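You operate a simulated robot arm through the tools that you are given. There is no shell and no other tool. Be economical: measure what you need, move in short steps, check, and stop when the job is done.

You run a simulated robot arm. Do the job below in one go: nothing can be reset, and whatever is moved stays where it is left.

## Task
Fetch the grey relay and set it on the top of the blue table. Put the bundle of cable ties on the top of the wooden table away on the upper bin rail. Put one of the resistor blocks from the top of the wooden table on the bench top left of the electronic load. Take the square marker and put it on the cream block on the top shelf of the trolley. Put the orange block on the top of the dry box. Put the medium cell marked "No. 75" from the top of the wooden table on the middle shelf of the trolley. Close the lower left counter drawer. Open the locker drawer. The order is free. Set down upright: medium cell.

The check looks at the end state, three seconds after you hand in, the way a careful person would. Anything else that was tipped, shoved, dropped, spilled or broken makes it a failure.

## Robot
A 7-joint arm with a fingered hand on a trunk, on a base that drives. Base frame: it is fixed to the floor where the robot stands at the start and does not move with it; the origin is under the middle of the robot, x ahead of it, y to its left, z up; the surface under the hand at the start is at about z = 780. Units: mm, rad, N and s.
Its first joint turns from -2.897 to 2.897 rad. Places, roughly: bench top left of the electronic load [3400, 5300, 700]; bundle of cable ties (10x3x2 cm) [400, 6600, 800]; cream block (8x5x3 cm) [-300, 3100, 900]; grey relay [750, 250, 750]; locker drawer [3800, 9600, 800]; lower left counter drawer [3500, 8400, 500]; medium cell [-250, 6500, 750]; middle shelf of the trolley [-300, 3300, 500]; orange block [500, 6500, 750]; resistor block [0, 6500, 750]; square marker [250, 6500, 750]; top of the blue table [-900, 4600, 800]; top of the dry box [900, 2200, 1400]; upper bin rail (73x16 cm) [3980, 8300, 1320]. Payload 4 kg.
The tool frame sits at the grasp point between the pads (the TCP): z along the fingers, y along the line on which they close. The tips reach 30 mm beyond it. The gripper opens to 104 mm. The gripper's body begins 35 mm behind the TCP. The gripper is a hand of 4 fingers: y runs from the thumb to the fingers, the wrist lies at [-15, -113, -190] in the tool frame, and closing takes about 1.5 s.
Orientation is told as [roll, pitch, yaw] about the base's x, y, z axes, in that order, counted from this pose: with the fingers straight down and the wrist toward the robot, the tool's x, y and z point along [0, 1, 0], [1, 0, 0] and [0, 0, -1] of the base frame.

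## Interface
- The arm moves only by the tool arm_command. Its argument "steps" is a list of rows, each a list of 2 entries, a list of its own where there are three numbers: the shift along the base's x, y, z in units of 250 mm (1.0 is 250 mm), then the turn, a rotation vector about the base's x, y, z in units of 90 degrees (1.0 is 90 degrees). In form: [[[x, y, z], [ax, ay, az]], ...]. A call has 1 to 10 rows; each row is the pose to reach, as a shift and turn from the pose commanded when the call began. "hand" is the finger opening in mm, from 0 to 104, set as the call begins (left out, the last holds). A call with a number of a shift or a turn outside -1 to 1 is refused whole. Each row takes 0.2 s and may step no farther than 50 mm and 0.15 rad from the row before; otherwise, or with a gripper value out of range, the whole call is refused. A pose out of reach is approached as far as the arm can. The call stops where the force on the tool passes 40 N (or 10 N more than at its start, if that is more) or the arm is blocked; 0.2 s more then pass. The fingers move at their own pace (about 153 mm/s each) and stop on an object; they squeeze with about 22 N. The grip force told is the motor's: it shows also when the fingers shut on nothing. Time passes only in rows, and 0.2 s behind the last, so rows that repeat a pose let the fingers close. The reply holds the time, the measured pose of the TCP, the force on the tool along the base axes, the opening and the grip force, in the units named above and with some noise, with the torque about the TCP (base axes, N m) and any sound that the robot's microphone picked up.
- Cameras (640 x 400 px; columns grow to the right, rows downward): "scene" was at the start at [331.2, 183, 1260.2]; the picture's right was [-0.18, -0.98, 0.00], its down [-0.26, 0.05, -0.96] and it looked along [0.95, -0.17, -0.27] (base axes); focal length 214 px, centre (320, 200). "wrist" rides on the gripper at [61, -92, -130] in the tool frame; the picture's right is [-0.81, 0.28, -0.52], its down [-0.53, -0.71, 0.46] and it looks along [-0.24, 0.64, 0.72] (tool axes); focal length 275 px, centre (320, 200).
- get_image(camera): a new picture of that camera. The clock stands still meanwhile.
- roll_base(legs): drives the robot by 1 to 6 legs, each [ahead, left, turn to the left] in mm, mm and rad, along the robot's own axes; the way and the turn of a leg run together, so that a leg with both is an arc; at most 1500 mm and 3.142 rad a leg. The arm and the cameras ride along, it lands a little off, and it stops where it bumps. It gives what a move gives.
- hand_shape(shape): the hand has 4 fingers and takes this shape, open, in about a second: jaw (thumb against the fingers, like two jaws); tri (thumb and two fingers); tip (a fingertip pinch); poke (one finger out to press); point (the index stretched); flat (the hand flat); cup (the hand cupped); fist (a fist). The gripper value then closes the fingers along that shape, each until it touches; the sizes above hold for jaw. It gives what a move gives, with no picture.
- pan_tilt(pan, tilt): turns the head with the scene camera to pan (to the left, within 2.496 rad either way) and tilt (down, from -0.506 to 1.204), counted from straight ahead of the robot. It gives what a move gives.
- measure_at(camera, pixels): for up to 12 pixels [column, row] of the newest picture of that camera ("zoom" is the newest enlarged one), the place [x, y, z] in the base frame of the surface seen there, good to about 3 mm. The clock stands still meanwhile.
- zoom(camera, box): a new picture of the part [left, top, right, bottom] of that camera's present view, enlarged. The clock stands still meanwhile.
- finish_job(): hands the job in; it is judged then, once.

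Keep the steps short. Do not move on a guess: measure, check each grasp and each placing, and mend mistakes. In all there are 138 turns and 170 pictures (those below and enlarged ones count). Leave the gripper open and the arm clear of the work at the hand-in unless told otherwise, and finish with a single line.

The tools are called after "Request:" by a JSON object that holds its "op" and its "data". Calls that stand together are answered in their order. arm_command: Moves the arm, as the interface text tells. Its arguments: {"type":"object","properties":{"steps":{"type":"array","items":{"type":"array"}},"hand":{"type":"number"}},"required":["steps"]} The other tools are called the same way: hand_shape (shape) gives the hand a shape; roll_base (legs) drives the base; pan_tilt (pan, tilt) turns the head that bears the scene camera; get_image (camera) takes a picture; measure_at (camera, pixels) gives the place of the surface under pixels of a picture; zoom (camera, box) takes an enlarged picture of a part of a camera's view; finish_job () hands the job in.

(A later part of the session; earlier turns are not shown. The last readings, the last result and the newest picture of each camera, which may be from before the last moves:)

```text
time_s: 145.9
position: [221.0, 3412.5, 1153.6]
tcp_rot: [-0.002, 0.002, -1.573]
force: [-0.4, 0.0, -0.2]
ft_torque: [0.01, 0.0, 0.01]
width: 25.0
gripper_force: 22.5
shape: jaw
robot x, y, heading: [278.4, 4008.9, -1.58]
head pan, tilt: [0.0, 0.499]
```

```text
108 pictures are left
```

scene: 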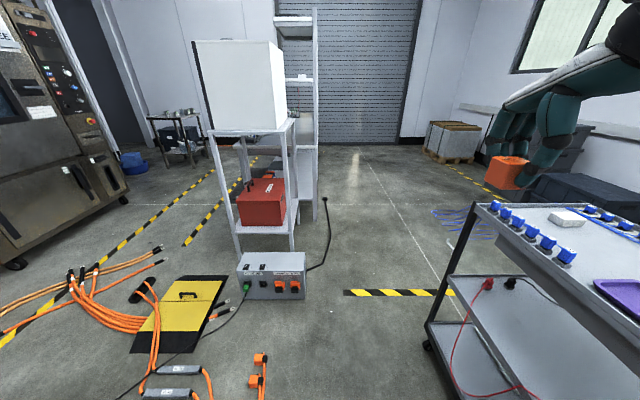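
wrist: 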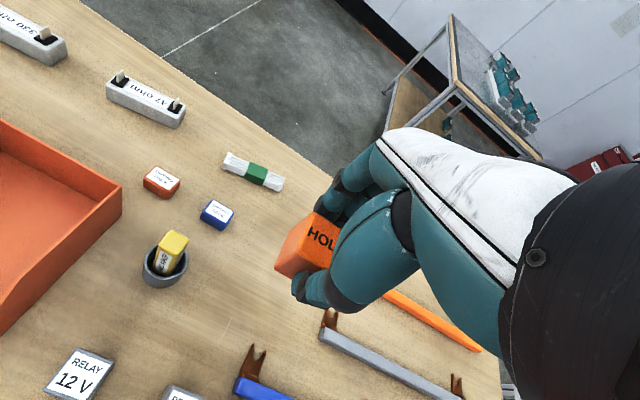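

I see the white dry box on its stand and the grey power box on the floor. I'll measure their edges.

Request:
{"op": "measure_at", "data": {"camera": "scene", "pixels": [[197, 50], [213, 128], [282, 60], [284, 122], [275, 48], [240, 85], [305, 290], [240, 290], [330, 205], [262, 360], [345, 293], [430, 345]]}}

Request:
{"op": "zoom", "data": {"camera": "scene", "box": [180, 20, 340, 140]}}

```text
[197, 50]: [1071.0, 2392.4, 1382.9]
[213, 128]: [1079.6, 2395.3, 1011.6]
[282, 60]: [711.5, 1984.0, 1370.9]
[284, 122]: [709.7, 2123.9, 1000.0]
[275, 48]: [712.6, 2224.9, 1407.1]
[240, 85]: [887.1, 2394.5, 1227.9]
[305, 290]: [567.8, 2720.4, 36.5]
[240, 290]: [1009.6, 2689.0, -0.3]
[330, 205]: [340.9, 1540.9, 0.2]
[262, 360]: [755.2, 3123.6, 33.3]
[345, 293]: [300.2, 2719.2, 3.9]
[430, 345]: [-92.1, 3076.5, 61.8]
```

```text
3.33 times, centred on (260, 80) of scene
```

zoom: 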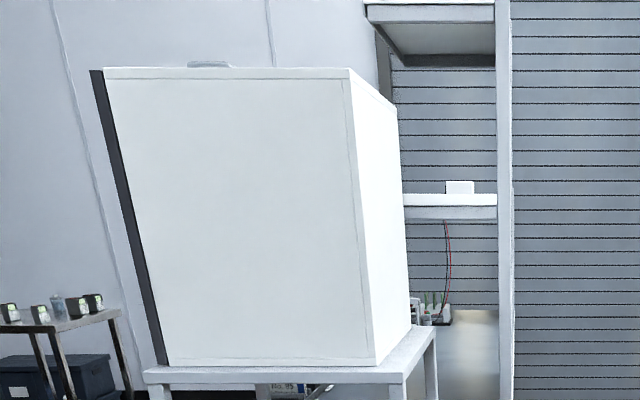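

The dry box is x 711–1080, y 1985–2395, top at z≈1408. I'll drive down the passage, shift west, and turn to face +x toward the box.

Request:
{"op": "roll_base", "data": {"legs": [[1450, 0, 0], [250, -375, 0], [0, 0, 1.575]]}}

Request:
{"op": "pan_tilt", "data": {"pan": -0.3, "tilt": 0.0}}

Request:
{"op": "get_image", "data": {"camera": "scene"}}

```text
time_s: 159.1
position: [513.5, 2264.7, 1152.7]
tcp_rot: [-0.001, 0.001, -0.001]
force: [-0.1, 0.4, -0.3]
ft_torque: [0.0, 0.02, -0.01]
width: 25.3
gripper_force: 21.9
shape: jaw
robot x, y, heading: [-84.9, 2319.6, -0.002]
head pan, tilt: [0.0, 0.499]
```

```text
time_s: 160.0
position: [513.5, 2264.9, 1152.8]
tcp_rot: [-0.002, 0.002, 0.0]
force: [0.3, 0.1, -0.6]
ft_torque: [0.01, -0.03, -0.02]
width: 25.1
gripper_force: 22.0
shape: jaw
robot x, y, heading: [-86.2, 2315.9, -0.001]
head pan, tilt: [-0.3, 0.0]
```

```text
106 pictures are left
```

scene: 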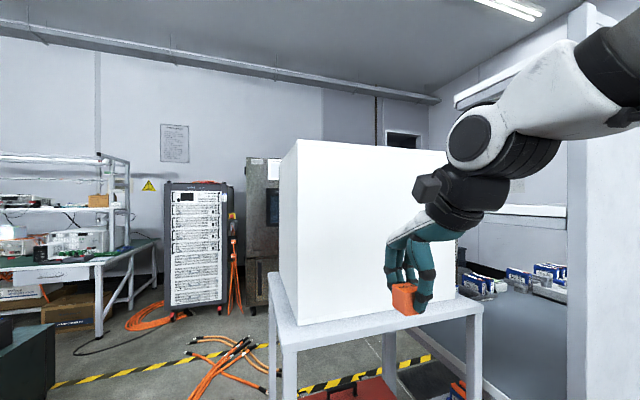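

The box is straight ahead. I'll raise the hand well above 1450 first, then move over the top.

Request:
{"op": "arm_command", "data": {"steps": [[[0.03, 0, 0.18], [0, 0, 0]], [[0.06, 0, 0.36], [0, 0, 0]], [[0.09, 0, 0.54], [0, 0, 0]], [[0.12, 0, 0.72], [0, 0, 0]], [[0.15, 0, 0.9], [0, 0, 0]], [[0.15, 0, 1.0], [0, 0, 0]]]}}

Request:
{"op": "arm_command", "data": {"steps": [[[0, 0, 0.18], [0, 0, 0]], [[0, 0, 0.36], [0, 0, 0]], [[0, 0, 0.5], [0, 0, 0]], [[0, 0, 0.5], [0, 0, 0]]]}}

Request:
{"op": "arm_command", "data": {"steps": [[[0.18, -0.02, 0], [0, 0, 0]], [[0.36, -0.04, 0], [0, 0, 0]], [[0.54, -0.06, 0], [0, 0, 0]], [[0.72, -0.08, 0], [0, 0, 0]], [[0.9, -0.1, 0], [0, 0, 0]], [[0.98, -0.12, 0], [0, 0, 0]], [[0.98, -0.12, 0], [0, 0, 0]]]}}

Request:
{"op": "get_image", "data": {"camera": "wrist"}}

Request:
{"op": "get_image", "data": {"camera": "scene"}}

```text
time_s: 161.4
position: [550.7, 2264.4, 1404.8]
tcp_rot: [-0.003, 0.002, 0.001]
force: [-0.7, 0.2, 0.0]
ft_torque: [-0.02, -0.03, -0.02]
width: 25.2
gripper_force: 22.4
shape: jaw
robot x, y, heading: [-85.2, 2319.8, -0.0]
head pan, tilt: [-0.3, 0.0]
```

```text
time_s: 162.4
position: [551.2, 2263.6, 1529.5]
tcp_rot: [-0.002, 0.001, 0.0]
force: [0.9, 0.3, -1.2]
ft_torque: [-0.01, 0.02, 0.06]
width: 25.0
gripper_force: 22.5
shape: jaw
robot x, y, heading: [-83.3, 2313.4, -0.007]
head pan, tilt: [-0.3, 0.0]
```

```text
time_s: 164.0
position: [775.6, 2239.9, 1494.8]
tcp_rot: [-0.003, 0.002, 0.0]
force: [-0.3, -0.5, -0.4]
ft_torque: [0.0, 0.0, -0.02]
width: 25.2
gripper_force: 22.1
shape: jaw
out of reach, approached as far as the arm can: row 4, 5, 6, 7
robot x, y, heading: [-84.8, 2317.8, -0.006]
head pan, tilt: [-0.3, 0.0]
```

```text
105 pictures are left
```

wrist: 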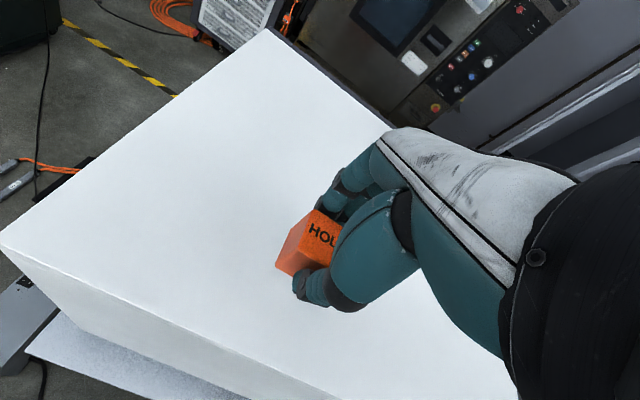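

```text
104 pictures are left
```

scene: 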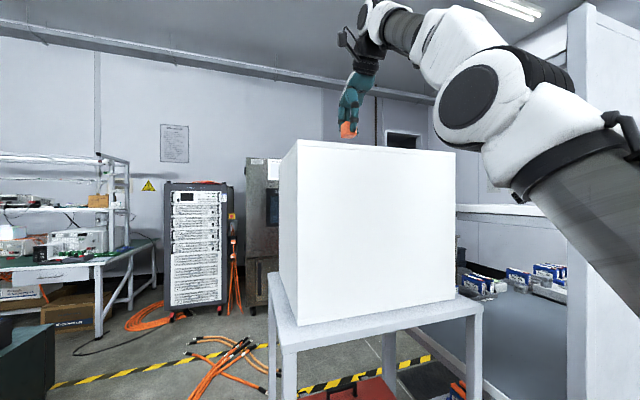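

The top is clear below the hand. I'm at the reach limit, so I'll drive the base 40 mm forward for slack and measure the top's height.

Request:
{"op": "measure_at", "data": {"camera": "wrist", "pixels": [[240, 270], [200, 250], [250, 330], [270, 350], [200, 180], [280, 380]]}}

Request:
{"op": "roll_base", "data": {"legs": [[45, 0, 0]]}}

Request:
{"op": "arm_command", "data": {"steps": [[[-0.02, 0, -0.04], [0, 0, 0]], [[-0.04, 0, -0.06], [0, 0, 0]], [[-0.04, 0, -0.06], [0, 0, 0]]]}}

```text
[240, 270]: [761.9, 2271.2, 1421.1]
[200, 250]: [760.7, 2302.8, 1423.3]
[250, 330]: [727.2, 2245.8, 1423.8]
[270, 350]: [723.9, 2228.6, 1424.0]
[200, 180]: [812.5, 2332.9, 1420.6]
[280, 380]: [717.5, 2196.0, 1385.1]
```

```text
time_s: 164.9
position: [821.0, 2240.7, 1494.0]
tcp_rot: [-0.001, 0.001, -0.001]
force: [0.2, 0.1, -0.4]
ft_torque: [0.04, -0.02, 0.02]
width: 24.8
gripper_force: 21.6
shape: jaw
robot x, y, heading: [-39.3, 2320.3, -0.001]
head pan, tilt: [-0.3, 0.0]
```

```text
time_s: 165.7
position: [812.0, 2240.6, 1478.8]
tcp_rot: [-0.001, 0.004, 0.001]
force: [-0.1, -0.9, -0.8]
ft_torque: [-0.02, -0.01, -0.02]
width: 25.4
gripper_force: 21.8
shape: jaw
robot x, y, heading: [-39.0, 2320.6, -0.001]
head pan, tilt: [-0.3, 0.0]
```

The top is at z≈1422, so release height is about z 1459. Lowering gently.

Request:
{"op": "arm_command", "data": {"steps": [[[0, 0, -0.04], [0, 0, 0]], [[0, 0, -0.06], [0, 0, 0]], [[0, 0, -0.072], [0, 0, 0]], [[0, 0, -0.08], [0, 0, 0]], [[0, 0, -0.084], [0, 0, 0]]]}}

Request:
{"op": "zoom", "data": {"camera": "scene", "box": [300, 60, 420, 160]}}

```text
time_s: 166.9
position: [811.2, 2240.7, 1458.5]
tcp_rot: [-0.001, 0.004, 0.0]
force: [-0.9, 0.0, 0.6]
ft_torque: [0.01, -0.01, -0.02]
width: 25.1
gripper_force: 22.3
shape: jaw
robot x, y, heading: [-40.5, 2321.4, -0.005]
head pan, tilt: [-0.3, 0.0]
```

```text
4.00 times, centred on (360, 110) of scene
```

zoom: 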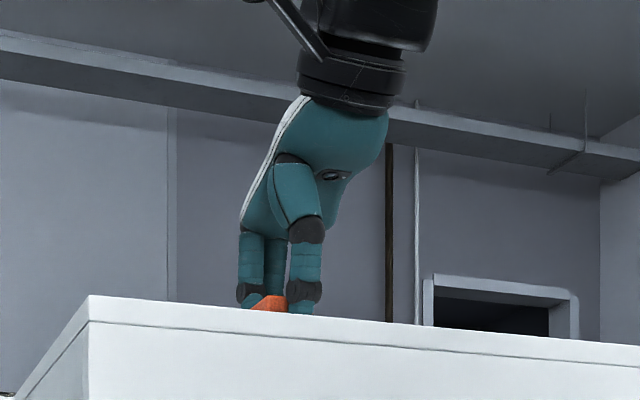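

No contact yet (0.6 N). I'll lower in 1.5 mm steps until it touches.

Request:
{"op": "arm_command", "data": {"steps": [[[0, 0, -0.008], [0, 0, 0]], [[0, 0, -0.016], [0, 0, 0]], [[0, 0, -0.022], [0, 0, 0]]]}}

```text
time_s: 167.7
position: [810.3, 2240.1, 1456.2]
tcp_rot: [-0.001, -0.003, 0.001]
force: [3.6, 0.5, 21.1]
ft_torque: [-0.02, -0.26, 0.04]
width: 27.2
gripper_force: 22.3
shape: jaw
robot x, y, heading: [-35.1, 2322.0, -0.005]
head pan, tilt: [-0.3, 0.0]
```

Contact. I'll open, rise, and check.

Request:
{"op": "arm_command", "data": {"steps": [[[0, 0, 0.006], [0, 0, 0]], [[0, 0, 0.006], [0, 0, 0]], [[0, 0, 0.006], [0, 0, 0]], [[0, 0, 0.006], [0, 0, 0]]], "hand": 65}}

Request:
{"op": "arm_command", "data": {"steps": [[[0, 0, 0.05], [0, 0, 0]], [[0, 0, 0.16], [0, 0, 0]], [[-0.05, 0, 0.26], [0, 0, 0]], [[-0.2, 0, 0.3], [0, 0, 0]], [[-0.2, 0, 0.3], [0, 0, 0]]]}}

Request:
{"op": "get_image", "data": {"camera": "wrist"}}

```text
time_s: 168.7
position: [812.5, 2239.5, 1455.5]
tcp_rot: [-0.002, 0.0, 0.001]
force: [-0.3, 0.1, -0.3]
ft_torque: [-0.02, 0.0, 0.02]
width: 64.8
gripper_force: 0.0
shape: jaw
robot x, y, heading: [-38.5, 2319.4, -0.001]
head pan, tilt: [-0.3, 0.0]
```

```text
time_s: 169.9
position: [760.4, 2240.4, 1529.9]
tcp_rot: [-0.001, 0.001, -0.001]
force: [0.9, 0.7, 0.0]
ft_torque: [0.03, 0.04, 0.05]
width: 64.7
gripper_force: 0.0
shape: jaw
out of reach, approached as far as the arm can: row 3
robot x, y, heading: [-38.0, 2321.5, -0.002]
head pan, tilt: [-0.3, 0.0]
```

```text
102 pictures are left
```

wrist: 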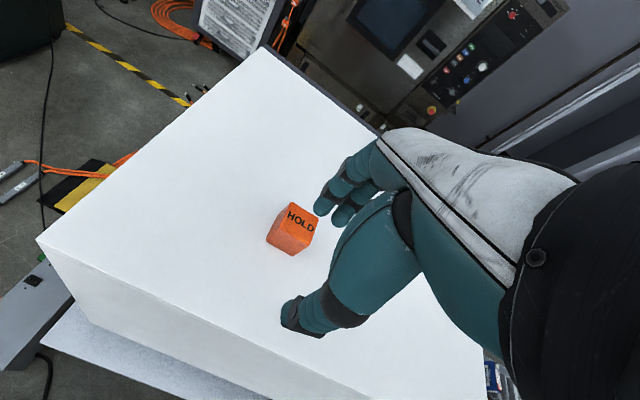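

The orange block sits on the dry box. I'll withdraw the arm to the ready pose, then turn north and drive back up the passage.

Request:
{"op": "arm_command", "data": {"steps": [[[-0.16, 0.01, 0], [0, 0, 0]], [[-0.32, 0.02, 0], [0, 0, 0]], [[-0.48, 0.04, 0], [0, 0, 0]], [[-0.64, 0.06, 0], [0, 0, 0]], [[-0.8, 0.08, 0], [0, 0, 0]]], "hand": 100}}

Request:
{"op": "arm_command", "data": {"steps": [[[0, 0.01, -0.19], [0, 0, 0]], [[0, 0.02, -0.38], [0, 0, 0]], [[0, 0.03, -0.57], [0, 0, 0]], [[0, 0.03, -0.76], [0, 0, 0]], [[0, 0.03, -0.96], [0, 0, 0]]]}}

Request:
{"op": "arm_command", "data": {"steps": [[[0, 0, -0.19], [0, 0, 0]], [[0, 0, -0.38], [0, 0, 0]], [[0, 0, -0.56], [0, 0, 0]]]}}

Request:
{"op": "roll_base", "data": {"legs": [[-20, 0, 0], [0, 0, 1.572], [120, -325, 0]]}}

```text
time_s: 171.1
position: [560.3, 2259.3, 1529.2]
tcp_rot: [-0.002, 0.003, -0.003]
force: [0.0, 1.6, -0.1]
ft_torque: [-0.01, 0.03, -0.03]
width: 100.1
gripper_force: 0.1
shape: jaw
robot x, y, heading: [-41.0, 2318.6, -0.004]
head pan, tilt: [-0.3, 0.0]
```

```text
time_s: 172.3
position: [560.9, 2267.6, 1287.5]
tcp_rot: [-0.001, 0.001, 0.0]
force: [0.4, -0.3, 0.4]
ft_torque: [-0.03, 0.0, 0.02]
width: 100.1
gripper_force: 0.1
shape: jaw
robot x, y, heading: [-40.7, 2317.0, 0.001]
head pan, tilt: [-0.3, 0.0]
```

```text
time_s: 173.1
position: [561.2, 2266.3, 1150.7]
tcp_rot: [-0.001, 0.0, -0.002]
force: [0.1, 0.7, -0.8]
ft_torque: [-0.01, -0.01, 0.0]
width: 99.9
gripper_force: 0.0
shape: jaw
robot x, y, heading: [-39.6, 2321.5, -0.001]
head pan, tilt: [-0.3, 0.0]
```

```text
time_s: 179.6
position: [302.5, 3047.8, 1150.4]
tcp_rot: [-0.002, 0.001, 1.586]
force: [0.8, -0.5, 0.5]
ft_torque: [-0.04, 0.03, 0.0]
width: 100.0
gripper_force: 0.1
shape: jaw
robot x, y, heading: [263.2, 2440.9, 1.582]
head pan, tilt: [-0.3, 0.0]
```

Now straight up the passage and back to the wooden table.

Request:
{"op": "roll_base", "data": {"legs": [[0, 0, -0.011], [1450, 0, 0], [1480, 175, 0], [88, 0, 0]]}}

Request:
{"op": "arm_command", "data": {"steps": [[[0.065, 0.128, -0.03], [0, 0, 0]], [[0.13, 0.256, -0.07], [0, 0, 0]], [[0.195, 0.384, -0.1], [0, 0, 0]], [[0.26, 0.512, -0.14], [0, 0, 0]], [[0.325, 0.64, -0.17], [0, 0, 0]], [[0.39, 0.768, -0.2], [0, 0, 0]]]}}

Request:
{"op": "pan_tilt", "data": {"pan": -0.25, "tilt": 0.5}}

Request:
{"op": "get_image", "data": {"camera": "scene"}}

Request:
{"op": "get_image", "data": {"camera": "wrist"}}

```text
time_s: 194.9
position: [60.1, 6079.4, 1150.9]
tcp_rot: [0.0, 0.002, 1.609]
force: [0.3, -0.4, 0.1]
ft_torque: [0.0, 0.05, -0.01]
width: 99.9
gripper_force: 0.1
shape: jaw
robot x, y, heading: [31.2, 5480.2, 1.605]
head pan, tilt: [-0.3, 0.0]
```

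```text
time_s: 196.3
position: [155.1, 6271.7, 1102.4]
tcp_rot: [-0.001, -0.001, 1.61]
force: [-0.5, 0.2, 0.7]
ft_torque: [0.01, 0.0, 0.01]
width: 100.0
gripper_force: 0.1
shape: jaw
robot x, y, heading: [31.2, 5478.3, 1.606]
head pan, tilt: [-0.3, 0.0]
```

```text
time_s: 197.2
position: [157.3, 6273.0, 1102.5]
tcp_rot: [-0.002, 0.004, 1.609]
force: [0.1, 0.4, 0.3]
ft_torque: [-0.01, -0.02, 0.0]
width: 99.7
gripper_force: 0.1
shape: jaw
robot x, y, heading: [31.1, 5477.5, 1.606]
head pan, tilt: [-0.25, 0.499]
```

```text
101 pictures are left
```

scene: 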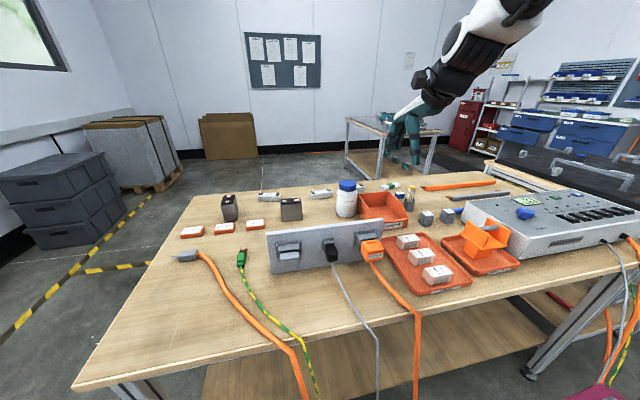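

```text
100 pictures are left
```

wrist: 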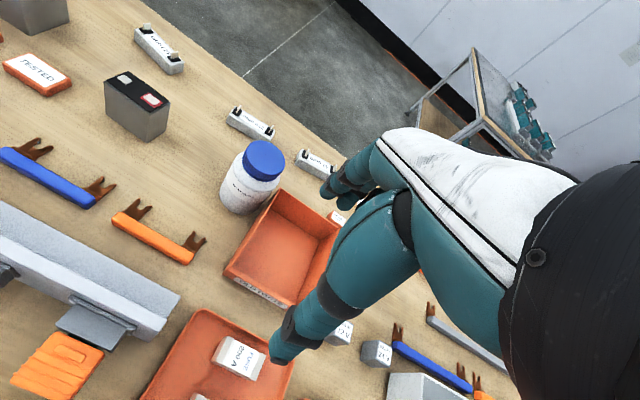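

Robot at (31, 5478). I'll move the hand over the marker at about (337, 6430, 1010).

Request:
{"op": "arm_command", "data": {"steps": [[[0.12, 0.105, -0.04], [0, 0, 0]], [[0.24, 0.21, -0.1], [0, 0, 0]], [[0.36, 0.315, -0.17], [0, 0, 0]], [[0.48, 0.42, -0.23], [0, 0, 0]], [[0.6, 0.525, -0.3], [0, 0, 0]], [[0.72, 0.628, -0.368], [0, 0, 0]], [[0.72, 0.628, -0.368], [0, 0, 0]]], "hand": 70}}

Request:
{"op": "get_image", "data": {"camera": "wrist"}}

Request:
{"op": "zoom", "data": {"camera": "wrist", "box": [180, 200, 340, 320]}}

Request:
{"op": "zoom", "data": {"camera": "scene", "box": [380, 130, 460, 230]}}

```text
time_s: 198.8
position: [336.9, 6426.6, 1009.7]
tcp_rot: [-0.001, 0.002, 1.611]
force: [-0.3, -0.1, 0.1]
ft_torque: [-0.02, -0.01, 0.0]
width: 70.3
gripper_force: 0.0
shape: jaw
robot x, y, heading: [31.1, 5476.9, 1.609]
head pan, tilt: [-0.25, 0.499]
```

```text
99 pictures are left
```

wrist: 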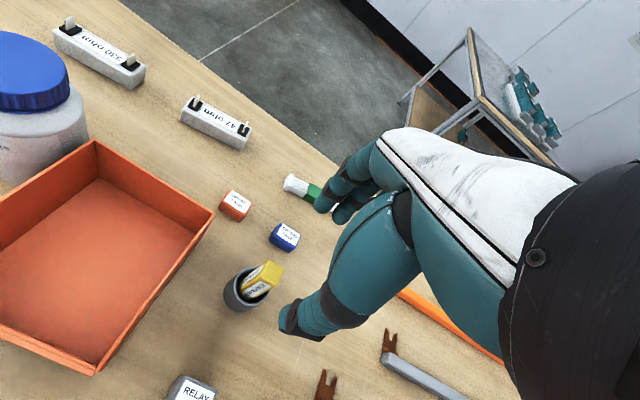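

```text
3.33 times, centred on (260, 260) of wrist
```

zoom: 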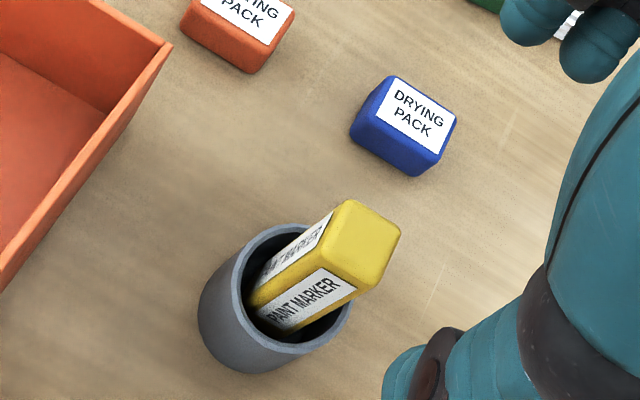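

```text
4.00 times, centred on (420, 180) of scene
```

zoom: 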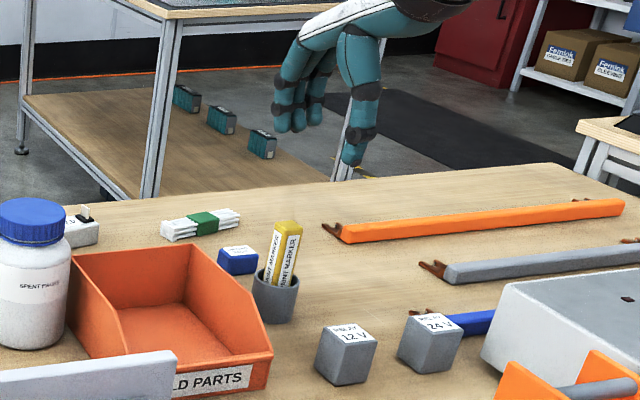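

I'll measure the marker's top corners and the visible body to get its position and lean.

Request:
{"op": "measure_at", "data": {"camera": "wrist", "pixels": [[269, 262], [282, 270], [275, 284], [265, 277], [273, 272], [262, 285], [255, 290], [268, 289], [258, 297], [246, 275], [232, 292], [262, 304]]}}

```text
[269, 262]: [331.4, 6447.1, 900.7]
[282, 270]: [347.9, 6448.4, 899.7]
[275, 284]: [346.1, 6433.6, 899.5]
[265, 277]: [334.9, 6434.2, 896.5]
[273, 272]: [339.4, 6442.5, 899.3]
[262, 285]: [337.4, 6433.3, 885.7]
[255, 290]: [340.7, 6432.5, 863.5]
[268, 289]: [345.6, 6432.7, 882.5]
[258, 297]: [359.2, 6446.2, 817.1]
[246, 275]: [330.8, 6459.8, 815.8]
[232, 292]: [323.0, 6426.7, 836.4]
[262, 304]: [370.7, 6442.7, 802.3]
```

The marker's top is at (340, 6441, 900), about 18 mm square, axis-aligned with a slight lean in x. I'll descend to TCP z 885 (tips stay above the cup rim), close, and lift straight out.

Request:
{"op": "arm_command", "data": {"steps": [[[0.012, 0.058, -0.1], [0, 0, -0.025]], [[0.012, 0.058, -0.24], [0, 0, -0.025]], [[0.012, 0.058, -0.36], [0, 0, -0.025]], [[0.012, 0.058, -0.46], [0, 0, -0.025]], [[0.012, 0.058, -0.5], [0, 0, -0.025]], [[0.012, 0.058, -0.5], [0, 0, -0.025]]]}}

Request:
{"op": "get_image", "data": {"camera": "wrist"}}

Request:
{"op": "arm_command", "data": {"steps": [[[0, 0, 0], [0, 0, 0]], [[0, 0, 0], [0, 0, 0]], [[0, 0, 0], [0, 0, 0]], [[0, 0, 0], [0, 0, 0]], [[0, 0, 0], [0, 0, 0]], [[0, 0, 0], [0, 0, 0]], [[0, 0, 0], [0, 0, 0]]], "hand": 5}}

Request:
{"op": "zoom", "data": {"camera": "scene", "box": [380, 130, 460, 230]}}

```text
time_s: 200.2
position: [339.2, 6442.3, 882.4]
tcp_rot: [-0.003, 0.004, 1.57]
force: [-0.5, -0.3, -0.1]
ft_torque: [-0.01, 0.01, 0.01]
width: 70.4
gripper_force: 0.0
shape: jaw
robot x, y, heading: [27.6, 5469.7, 1.599]
head pan, tilt: [-0.25, 0.499]
```

```text
96 pictures are left
```

wrist: 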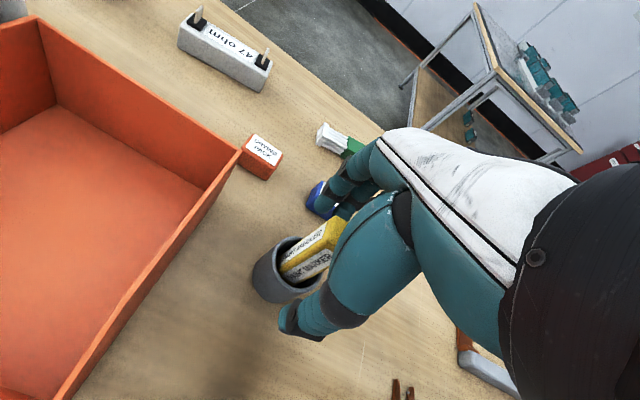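

```text
time_s: 201.8
position: [338.7, 6442.3, 883.3]
tcp_rot: [-0.003, 0.002, 1.57]
force: [0.2, -0.6, 0.0]
ft_torque: [-0.01, -0.02, -0.01]
width: 11.4
gripper_force: 21.7
shape: jaw
robot x, y, heading: [32.9, 5476.6, 1.605]
head pan, tilt: [-0.25, 0.499]
```

```text
4.00 times, centred on (420, 180) of scene
```

zoom: 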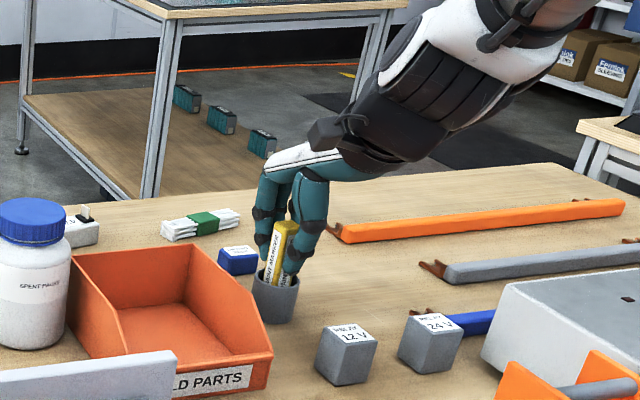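

Gripped with width 11. I'll lift slowly and check that the cup stays behind.

Request:
{"op": "arm_command", "data": {"steps": [[[0, 0, 0.04], [0, 0, 0]], [[0, 0, 0.1], [0, 0, 0]], [[0, 0, 0.16], [0, 0, 0]], [[0, 0, 0.24], [0, 0, 0]], [[0, 0, 0.34], [0, 0, 0]], [[0, 0, 0.5], [0, 0, 0]], [[0, 0, 0.66], [0, 0, 0]], [[0, 0, 0.66], [0, 0, 0]]]}}

Request:
{"op": "zoom", "data": {"camera": "scene", "box": [360, 90, 460, 230]}}

Request:
{"op": "get_image", "data": {"camera": "wrist"}}

```text
time_s: 203.6
position: [344.0, 6443.9, 1047.7]
tcp_rot: [-0.001, 0.001, 1.569]
force: [-0.5, -0.6, -1.1]
ft_torque: [0.03, -0.01, -0.03]
width: 11.5
gripper_force: 22.6
shape: jaw
robot x, y, heading: [29.8, 5475.5, 1.609]
head pan, tilt: [-0.25, 0.499]
```

```text
2.86 times, centred on (410, 160) of scene
```

zoom: 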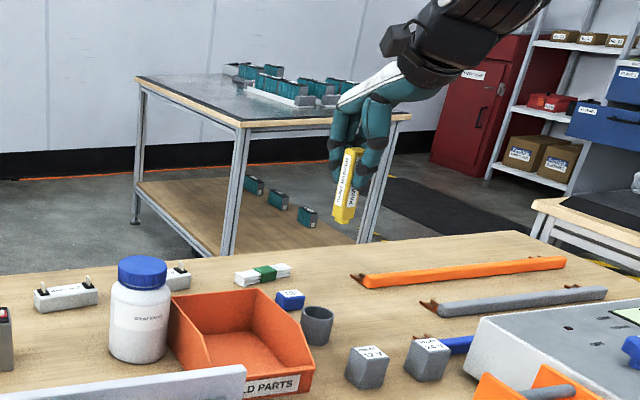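

```text
93 pictures are left
```

wrist: 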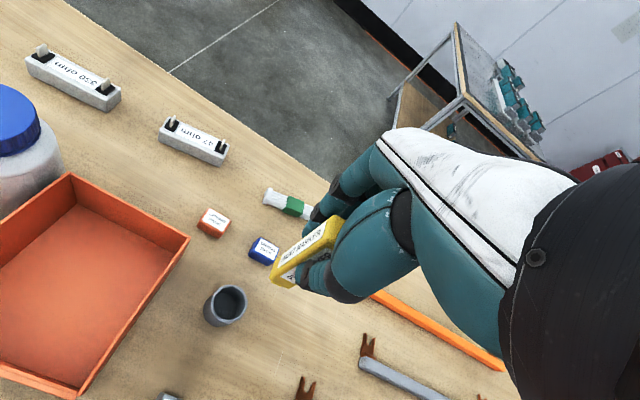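

The marker is held; the cup stayed. I'll measure the marker's lean from points along it.

Request:
{"op": "measure_at", "data": {"camera": "zoom", "pixels": [[346, 158], [338, 208], [344, 172], [341, 190], [352, 178], [346, 215], [355, 170], [349, 205], [317, 310]]}}

```text
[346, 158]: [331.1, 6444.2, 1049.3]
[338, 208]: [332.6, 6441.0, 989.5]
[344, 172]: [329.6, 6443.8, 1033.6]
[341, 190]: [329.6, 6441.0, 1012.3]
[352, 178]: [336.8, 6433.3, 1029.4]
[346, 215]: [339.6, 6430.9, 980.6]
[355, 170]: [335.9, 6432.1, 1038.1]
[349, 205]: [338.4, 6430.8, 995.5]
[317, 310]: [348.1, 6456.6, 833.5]
```

The marker hangs upright within about 3°; its bottom is 80 mm below the TCP. I'll retract, then drive to the north end of the trolley, facing −y.

Request:
{"op": "arm_command", "data": {"steps": [[[-0.094, -0.123, 0.04], [0, 0, 0.004]], [[-0.188, -0.245, 0.08], [0, 0, 0.008]], [[-0.282, -0.368, 0.12], [0, 0, 0.012]], [[-0.376, -0.49, 0.16], [0, 0, 0.016]], [[-0.47, -0.613, 0.19], [0, 0, 0.02]], [[-0.564, -0.736, 0.21], [0, 0, 0.022]]]}}

Request:
{"op": "arm_command", "data": {"steps": [[[-0.094, -0.123, 0.04], [0, 0, 0]], [[-0.188, -0.245, 0.08], [0, 0, 0]], [[-0.282, -0.368, 0.12], [0, 0, 0]], [[-0.376, -0.49, 0.16], [0, 0, 0]], [[-0.47, -0.613, 0.19], [0, 0, 0]], [[-0.564, -0.736, 0.21], [0, 0, 0]]]}}

Request:
{"op": "roll_base", "data": {"legs": [[-150, 0, 0], [0, 0, 3.11], [1205, -220, 0]]}}

Request:
{"op": "pan_tilt", "data": {"pan": -0.2, "tilt": 0.6}}

Request:
{"op": "get_image", "data": {"camera": "scene"}}

```text
time_s: 205.0
position: [202.0, 6258.3, 1099.1]
tcp_rot: [-0.002, 0.0, 1.604]
force: [0.4, 0.0, -0.6]
ft_torque: [-0.05, 0.02, -0.01]
width: 11.4
gripper_force: 22.4
shape: jaw
robot x, y, heading: [31.3, 5477.4, 1.604]
head pan, tilt: [-0.25, 0.499]
```

```text
time_s: 206.4
position: [58.3, 6072.8, 1151.7]
tcp_rot: [0.0, 0.003, 1.603]
force: [0.5, 0.7, -0.5]
ft_torque: [-0.02, 0.01, 0.0]
width: 11.3
gripper_force: 22.6
shape: jaw
robot x, y, heading: [31.0, 5474.3, 1.602]
head pan, tilt: [-0.25, 0.499]
```

```text
time_s: 221.0
position: [-181.7, 3502.1, 1153.2]
tcp_rot: [-0.001, 0.002, -1.547]
force: [-1.0, 0.1, 0.3]
ft_torque: [0.01, 0.02, 0.03]
width: 11.3
gripper_force: 21.5
shape: jaw
robot x, y, heading: [-149.4, 4096.2, -1.55]
head pan, tilt: [-0.25, 0.499]
```

```text
time_s: 221.7
position: [-181.5, 3502.4, 1151.9]
tcp_rot: [-0.002, -0.001, -1.549]
force: [0.1, -0.4, 1.1]
ft_torque: [0.01, 0.01, 0.03]
width: 11.2
gripper_force: 22.1
shape: jaw
robot x, y, heading: [-147.5, 4098.4, -1.543]
head pan, tilt: [-0.201, 0.6]
```

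```text
92 pictures are left
```

scene: 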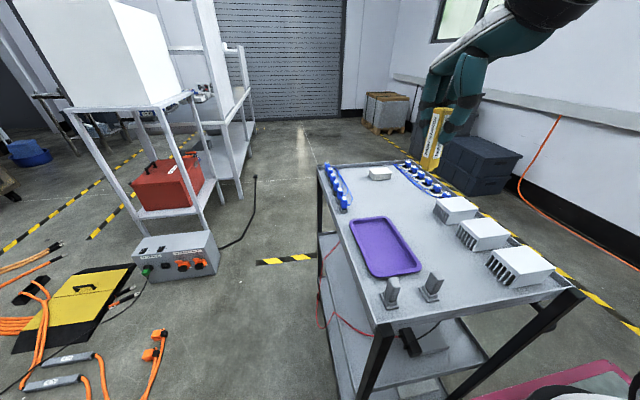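

The cream block is at (380, 173). Zooming in and measuring.

Request:
{"op": "zoom", "data": {"camera": "scene", "box": [340, 150, 420, 200]}}

Request:
{"op": "measure_at", "data": {"camera": "zoom", "pixels": [[240, 155], [265, 190], [400, 180], [375, 145], [320, 165], [270, 225], [395, 215], [250, 170], [330, 155]]}}

Request:
{"op": "measure_at", "data": {"camera": "scene", "pixels": [[405, 320], [340, 270], [420, 340], [470, 340], [430, 375], [395, 290], [433, 283], [325, 330], [545, 320], [440, 395]]}}

```text
8.00 times, centred on (380, 175) of scene
```

zoom: 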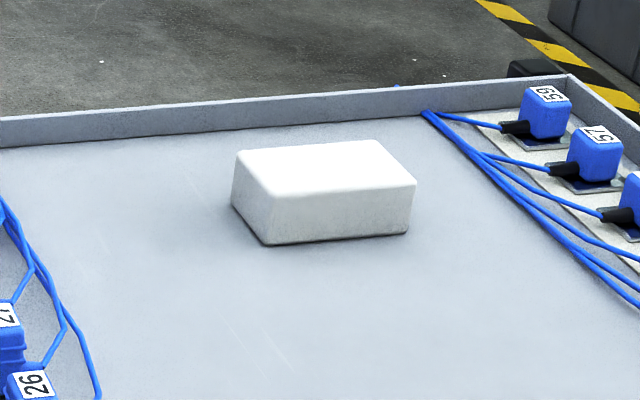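

```text
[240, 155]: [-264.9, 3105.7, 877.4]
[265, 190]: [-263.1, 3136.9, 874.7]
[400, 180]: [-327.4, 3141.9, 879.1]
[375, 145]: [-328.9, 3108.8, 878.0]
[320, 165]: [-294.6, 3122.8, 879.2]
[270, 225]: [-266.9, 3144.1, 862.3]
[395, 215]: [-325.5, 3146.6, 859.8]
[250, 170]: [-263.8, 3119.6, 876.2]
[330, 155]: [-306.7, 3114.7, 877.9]
```

```text
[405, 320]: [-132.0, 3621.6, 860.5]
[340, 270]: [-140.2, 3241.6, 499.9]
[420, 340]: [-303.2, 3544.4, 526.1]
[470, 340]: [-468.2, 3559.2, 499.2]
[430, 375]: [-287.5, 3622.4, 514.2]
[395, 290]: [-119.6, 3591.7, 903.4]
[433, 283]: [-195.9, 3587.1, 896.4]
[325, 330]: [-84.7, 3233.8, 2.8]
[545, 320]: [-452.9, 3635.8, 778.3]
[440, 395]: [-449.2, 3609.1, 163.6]
```

The cream block's top is centred at (−297, 3124), z 878. I'll move the marker above it at z≈1082.

Request:
{"op": "arm_command", "data": {"steps": [[[-0.046, -0.151, -0.016], [0, 0, 0]], [[-0.092, -0.302, -0.032], [0, 0, 0]], [[-0.139, -0.454, -0.048], [0, 0, 0]], [[-0.185, -0.605, -0.064], [0, 0, -0.01]], [[-0.232, -0.756, -0.08], [0, 0, -0.015]]]}}

Request:
{"op": "arm_command", "data": {"steps": [[[-0.046, -0.151, -0.04], [0, 0, 0]], [[-0.092, -0.302, -0.08], [0, 0, 0]], [[-0.138, -0.454, -0.12], [0, 0, 0]], [[-0.184, -0.605, -0.16], [0, 0, 0]], [[-0.23, -0.756, -0.2], [0, 0, 0]], [[-0.23, -0.756, -0.2], [0, 0, 0]]]}}

Request:
{"op": "zoom", "data": {"camera": "scene", "box": [320, 60, 440, 200]}}

Request:
{"op": "get_image", "data": {"camera": "wrist"}}

```text
time_s: 222.9
position: [-241.2, 3312.2, 1133.1]
tcp_rot: [-0.001, 0.003, -1.571]
force: [1.3, 0.1, 0.4]
ft_torque: [-0.02, 0.03, 0.02]
width: 11.2
gripper_force: 22.2
shape: jaw
robot x, y, heading: [-145.5, 4097.2, -1.546]
head pan, tilt: [-0.201, 0.6]
```

```text
time_s: 224.3
position: [-297.4, 3124.5, 1080.8]
tcp_rot: [-0.002, 0.003, -1.57]
force: [-0.8, 0.0, -0.3]
ft_torque: [-0.03, -0.02, 0.03]
width: 11.3
gripper_force: 22.1
shape: jaw
robot x, y, heading: [-149.0, 4097.1, -1.55]
head pan, tilt: [-0.201, 0.6]
```

```text
2.86 times, centred on (380, 130) of scene
```

zoom: 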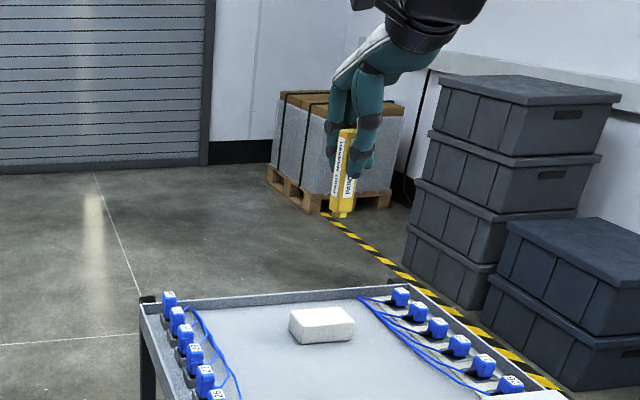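

```text
89 pictures are left
```

wrist: 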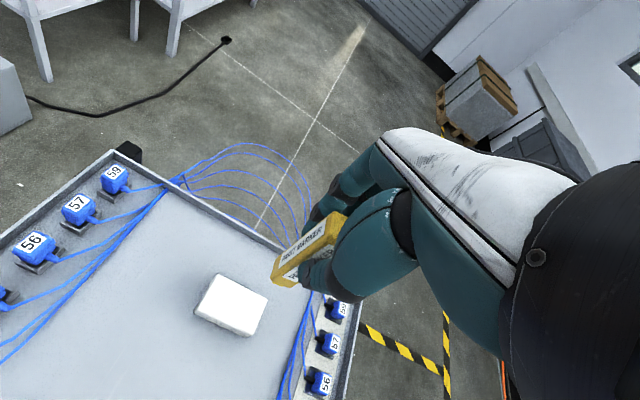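

There seems to be a small nub at the marker's bottom. I'll zoom closer and measure its lowest points.

Request:
{"op": "zoom", "data": {"camera": "scene", "box": [365, 95, 405, 140]}}

Request:
{"op": "measure_at", "data": {"camera": "zoom", "pixels": [[315, 290], [310, 340], [318, 345], [340, 285], [350, 275], [295, 280], [350, 150], [300, 150], [320, 325], [315, 310]]}}

Request:
{"op": "zoom", "data": {"camera": "wrist", "box": [255, 190, 355, 300]}}

```text
8.89 times, centred on (385, 118) of scene
```

zoom: 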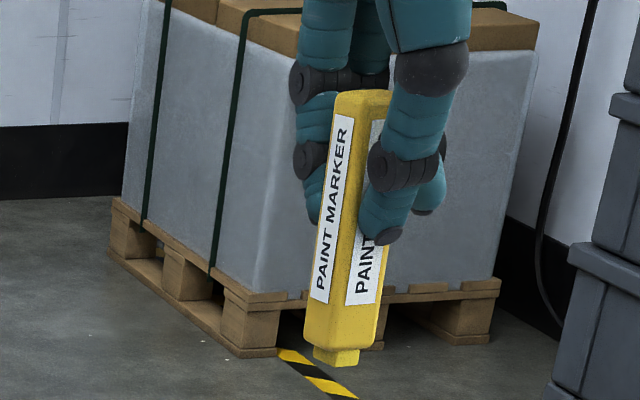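

```text
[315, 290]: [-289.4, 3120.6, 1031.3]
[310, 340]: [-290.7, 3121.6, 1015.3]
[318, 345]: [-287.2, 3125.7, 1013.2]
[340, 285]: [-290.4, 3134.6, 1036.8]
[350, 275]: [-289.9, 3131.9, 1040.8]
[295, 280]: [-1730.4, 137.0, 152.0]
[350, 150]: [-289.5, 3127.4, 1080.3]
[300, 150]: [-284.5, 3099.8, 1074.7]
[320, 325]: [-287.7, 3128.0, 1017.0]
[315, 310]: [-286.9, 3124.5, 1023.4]
```

```text
3.64 times, centred on (305, 245) of wrist
```

zoom: 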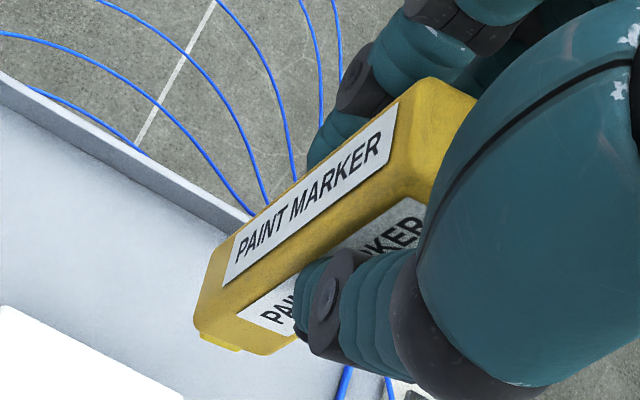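

The marker's bottom has a small nub, so standing it on the block would be shaky. It is safer lying flat. I'll lay it down on free trolley surface around (−290, 3240), then re-grasp it lying and set it flat on the block. First I'll move there while tilting the hand 50°.

Request:
{"op": "arm_command", "data": {"steps": [[[0.011, 0.066, 0.02], [0, 0.07, 0]], [[0.022, 0.132, 0.04], [0, 0.14, 0]], [[0.033, 0.198, 0.05], [0, 0.21, 0]], [[0.044, 0.264, 0.05], [0, 0.28, 0]], [[0.055, 0.33, 0.05], [0, 0.35, 0]], [[0.066, 0.396, 0.03], [0, 0.42, 0]], [[0.076, 0.462, 0], [0, 0.49, 0]], [[0.076, 0.462, -0.02], [0, 0.556, 0]], [[0.076, 0.462, -0.02], [0, 0.556, 0]]]}}

Request:
{"op": "get_image", "data": {"camera": "scene"}}

```text
time_s: 226.3
position: [-277.6, 3240.3, 1078.0]
tcp_rot: [-0.877, 0.001, -1.573]
force: [-0.6, -0.1, 0.2]
ft_torque: [0.01, -0.01, 0.01]
width: 11.6
gripper_force: 21.5
shape: jaw
robot x, y, heading: [-147.8, 4097.2, -1.544]
head pan, tilt: [-0.201, 0.6]
```

```text
86 pictures are left
```

scene: 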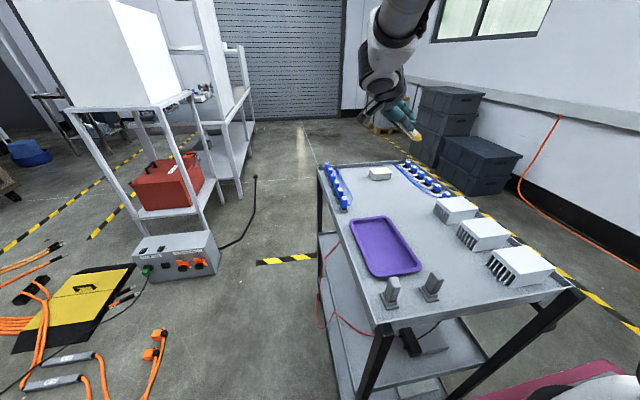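

The tilt is reached. I'll check that the landing strip x −335…−235 at y 3240 is free.

Request:
{"op": "measure_at", "data": {"camera": "scene", "pixels": [[398, 190], [410, 188], [420, 188], [385, 192], [370, 195], [395, 205], [360, 200], [430, 195]]}}

Request:
{"op": "zoom", "data": {"camera": "scene", "box": [330, 120, 460, 220]}}

```text
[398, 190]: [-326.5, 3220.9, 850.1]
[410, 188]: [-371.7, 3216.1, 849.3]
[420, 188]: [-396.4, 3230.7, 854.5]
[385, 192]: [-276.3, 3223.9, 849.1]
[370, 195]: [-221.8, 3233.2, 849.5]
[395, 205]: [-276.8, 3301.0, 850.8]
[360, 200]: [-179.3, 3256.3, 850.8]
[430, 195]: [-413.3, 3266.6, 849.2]
```

```text
4.00 times, centred on (395, 170) of scene
```

zoom: 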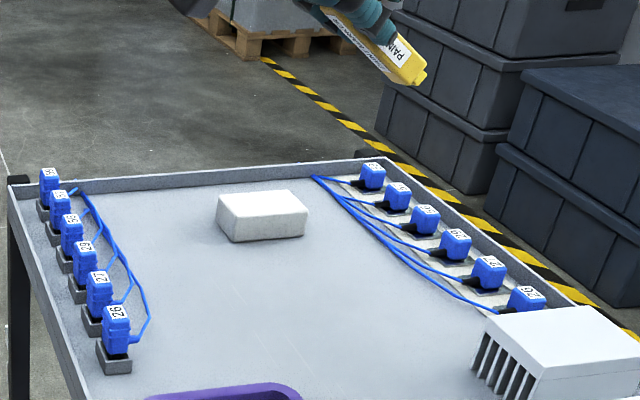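

The strip is free at z 850. Lowering slowly until the marker's end touches.

Request:
{"op": "arm_command", "data": {"steps": [[[0.01, 0, -0.16], [0, 0, 0]], [[0.02, 0, -0.32], [0, 0, 0]], [[0.03, 0, -0.46], [0, 0, 0]], [[0.03, 0, -0.56], [0, 0, 0]], [[0.03, 0, -0.62], [0, 0, 0]], [[0.03, 0, -0.65], [0, 0, 0]], [[0.03, 0, -0.67], [0, 0, 0]], [[0.03, 0, -0.68], [0, 0, 0]]]}}

Request:
{"op": "zoom", "data": {"camera": "scene", "box": [330, 120, 460, 220]}}

```text
time_s: 228.1
position: [-270.4, 3239.1, 908.1]
tcp_rot: [-0.873, 0.0, -1.571]
force: [-0.2, -0.6, -0.6]
ft_torque: [-0.01, -0.04, -0.05]
width: 11.3
gripper_force: 22.1
shape: jaw
robot x, y, heading: [-146.3, 4097.5, -1.543]
head pan, tilt: [-0.201, 0.6]
```

```text
4.00 times, centred on (395, 170) of scene
```

zoom: 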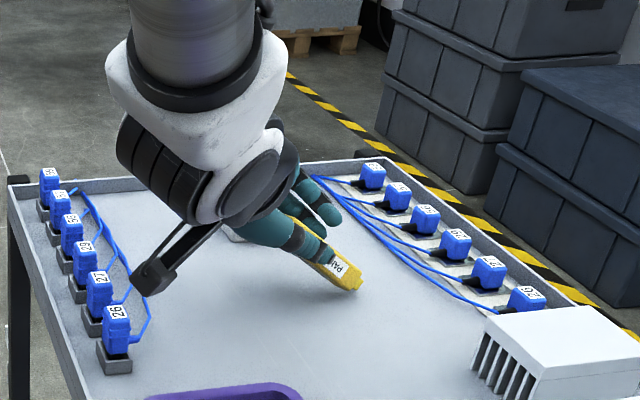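

Almost touching. Lower 8 mm more in small steps, then open to release.

Request:
{"op": "arm_command", "data": {"steps": [[[0, 0, -0.012], [0, 0, 0]], [[0, 0, -0.022], [0, 0, 0]], [[0, 0, -0.032], [0, 0, 0]]]}}

Request:
{"op": "arm_command", "data": {"steps": [[[0, 0, 0], [0, 0, 0]], [[0, 0, 0], [0, 0, 0]], [[0, 0, 0], [0, 0, 0]], [[0, 0, 0], [0, 0, 0]]], "hand": 70}}

Request:
{"op": "arm_command", "data": {"steps": [[[0.05, 0, 0.1], [0, 0, 0]], [[0.1, 0, 0.25], [0, -0.05, 0]], [[0.1, 0, 0.4], [0, -0.12, 0]], [[0.08, 0, 0.5], [0, -0.2, 0]], [[0.06, 0, 0.55], [0, -0.29, 0]], [[0.03, 0, 0.6], [0, -0.38, 0]], [[0, 0, 0.6], [0, -0.47, 0]], [[0, 0, 0.6], [0, -0.556, 0]], [[0, 0, 0.6], [0, -0.556, 0]]]}}

Request:
{"op": "get_image", "data": {"camera": "wrist"}}

Request:
{"op": "zoom", "data": {"camera": "scene", "box": [330, 120, 460, 220]}}

```text
time_s: 228.9
position: [-270.7, 3239.2, 899.8]
tcp_rot: [-0.875, -0.001, -1.571]
force: [1.0, -1.3, 6.0]
ft_torque: [-0.07, 0.24, 0.05]
width: 11.5
gripper_force: 22.0
shape: jaw
robot x, y, heading: [-150.7, 4100.7, -1.542]
head pan, tilt: [-0.201, 0.6]
```

```text
time_s: 229.9
position: [-270.2, 3239.8, 899.6]
tcp_rot: [-0.874, 0.0, -1.574]
force: [0.4, -0.6, 0.0]
ft_torque: [-0.01, 0.02, 0.01]
width: 69.7
gripper_force: 0.0
shape: jaw
robot x, y, heading: [-147.7, 4099.8, -1.545]
head pan, tilt: [-0.201, 0.6]
```

```text
time_s: 231.9
position: [-270.0, 3240.7, 1049.8]
tcp_rot: [0.0, 0.0, -1.571]
force: [-0.6, 0.2, -0.9]
ft_torque: [0.0, 0.02, -0.01]
width: 69.9
gripper_force: 0.1
shape: jaw
robot x, y, heading: [-148.1, 4101.6, -1.544]
head pan, tilt: [-0.201, 0.6]
```

```text
83 pictures are left
```

wrist: 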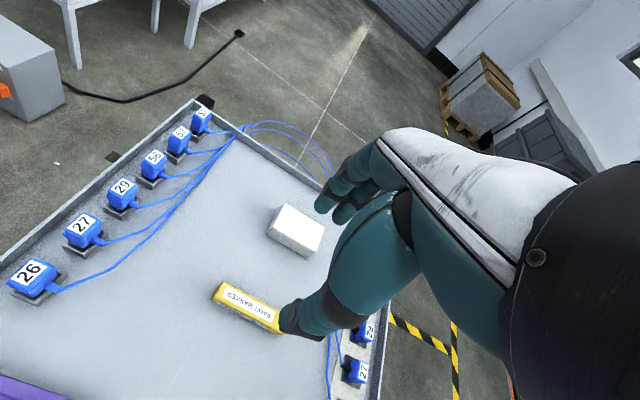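

```text
4.00 times, centred on (395, 170) of scene
```

zoom: 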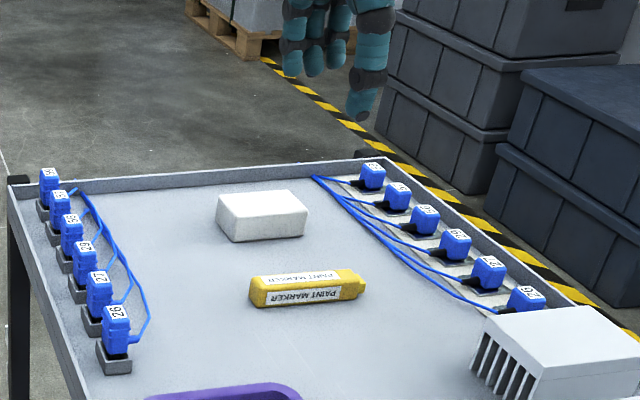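

The marker lies flat, as planned. Measuring its ends for the re-grasp.

Request:
{"op": "measure_at", "data": {"camera": "zoom", "pixels": [[258, 278], [352, 273], [262, 297], [350, 292], [305, 278], [364, 286], [252, 285], [300, 300]]}}

Request:
{"op": "measure_at", "data": {"camera": "wrist", "pixels": [[222, 285], [218, 298], [275, 318], [278, 328], [248, 305], [270, 320]]}}

```text
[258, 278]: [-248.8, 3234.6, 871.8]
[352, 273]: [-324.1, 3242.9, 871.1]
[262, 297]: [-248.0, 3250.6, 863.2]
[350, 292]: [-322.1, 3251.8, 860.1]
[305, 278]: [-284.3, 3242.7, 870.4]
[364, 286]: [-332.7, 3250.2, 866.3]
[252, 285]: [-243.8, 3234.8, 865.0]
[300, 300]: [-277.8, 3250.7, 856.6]
```

```text
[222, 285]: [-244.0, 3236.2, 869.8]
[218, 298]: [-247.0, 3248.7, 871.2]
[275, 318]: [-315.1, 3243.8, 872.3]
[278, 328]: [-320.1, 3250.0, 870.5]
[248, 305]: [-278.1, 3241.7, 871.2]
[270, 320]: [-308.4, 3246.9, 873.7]
```

The marker spans x −333…−243 at y≈3242, top 871. I'll descend, grip across its width, and lift.

Request:
{"op": "arm_command", "data": {"steps": [[[-0.06, 0.006, -0.14], [0, 0, 0]], [[-0.06, 0.006, -0.3], [0, 0, 0]], [[-0.06, 0.006, -0.46], [0, 0, 0]], [[-0.06, 0.006, -0.58], [0, 0, 0]], [[-0.06, 0.006, -0.64], [0, 0, 0]], [[-0.06, 0.006, -0.66], [0, 0, 0]], [[-0.06, 0.006, -0.66], [0, 0, 0]]]}}

Request:
{"op": "arm_command", "data": {"steps": [[[0, 0, 0], [0, 0, 0]], [[0, 0, 0], [0, 0, 0]], [[0, 0, 0], [0, 0, 0]], [[0, 0, 0], [0, 0, 0]], [[0, 0, 0], [0, 0, 0]], [[0, 0, 0], [0, 0, 0]], [[0, 0, 0], [0, 0, 0]]], "hand": 5}}

Request:
{"op": "arm_command", "data": {"steps": [[[0, 0, 0.05], [0, 0, 0]], [[0, 0, 0.15], [0, 0, 0]], [[0, 0, 0.3], [0, 0, 0]], [[0, 0, 0.3], [0, 0, 0]]]}}

Request:
{"op": "get_image", "data": {"camera": "wrist"}}

Request:
{"op": "zoom", "data": {"camera": "scene", "box": [330, 120, 460, 220]}}

```text
time_s: 233.5
position: [-285.8, 3240.5, 883.8]
tcp_rot: [-0.003, 0.001, -1.571]
force: [0.1, 0.1, -0.7]
ft_torque: [0.0, 0.0, -0.01]
width: 70.0
gripper_force: 0.0
shape: jaw
robot x, y, heading: [-148.1, 4097.9, -1.546]
head pan, tilt: [-0.201, 0.6]
```

```text
time_s: 235.1
position: [-286.7, 3242.8, 885.2]
tcp_rot: [-0.004, 0.0, -1.571]
force: [-0.3, -0.3, -0.1]
ft_torque: [0.01, -0.02, -0.01]
width: 11.0
gripper_force: 22.0
shape: jaw
robot x, y, heading: [-148.0, 4098.5, -1.542]
head pan, tilt: [-0.201, 0.6]
```

```text
time_s: 236.1
position: [-285.8, 3242.1, 961.2]
tcp_rot: [-0.002, 0.0, -1.568]
force: [-0.8, 0.4, 1.1]
ft_torque: [-0.02, 0.02, -0.01]
width: 11.0
gripper_force: 21.8
shape: jaw
robot x, y, heading: [-148.9, 4098.9, -1.549]
head pan, tilt: [-0.201, 0.6]
```

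```text
81 pictures are left
```

wrist: 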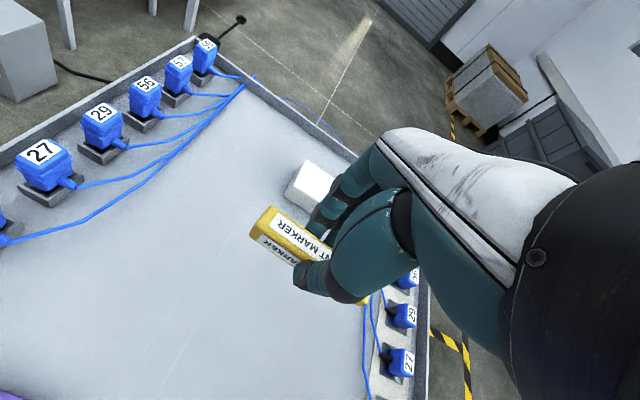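

```text
4.00 times, centred on (395, 170) of scene
```

zoom: 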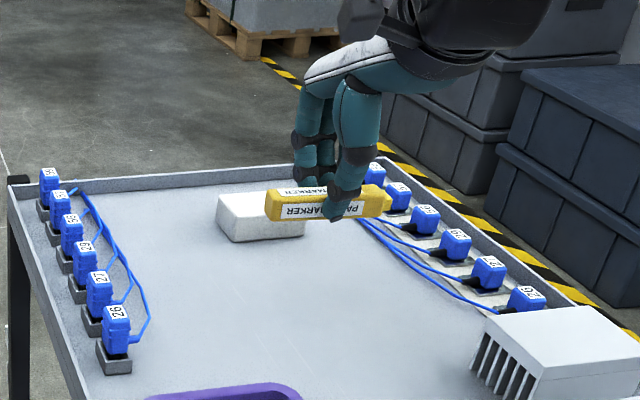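

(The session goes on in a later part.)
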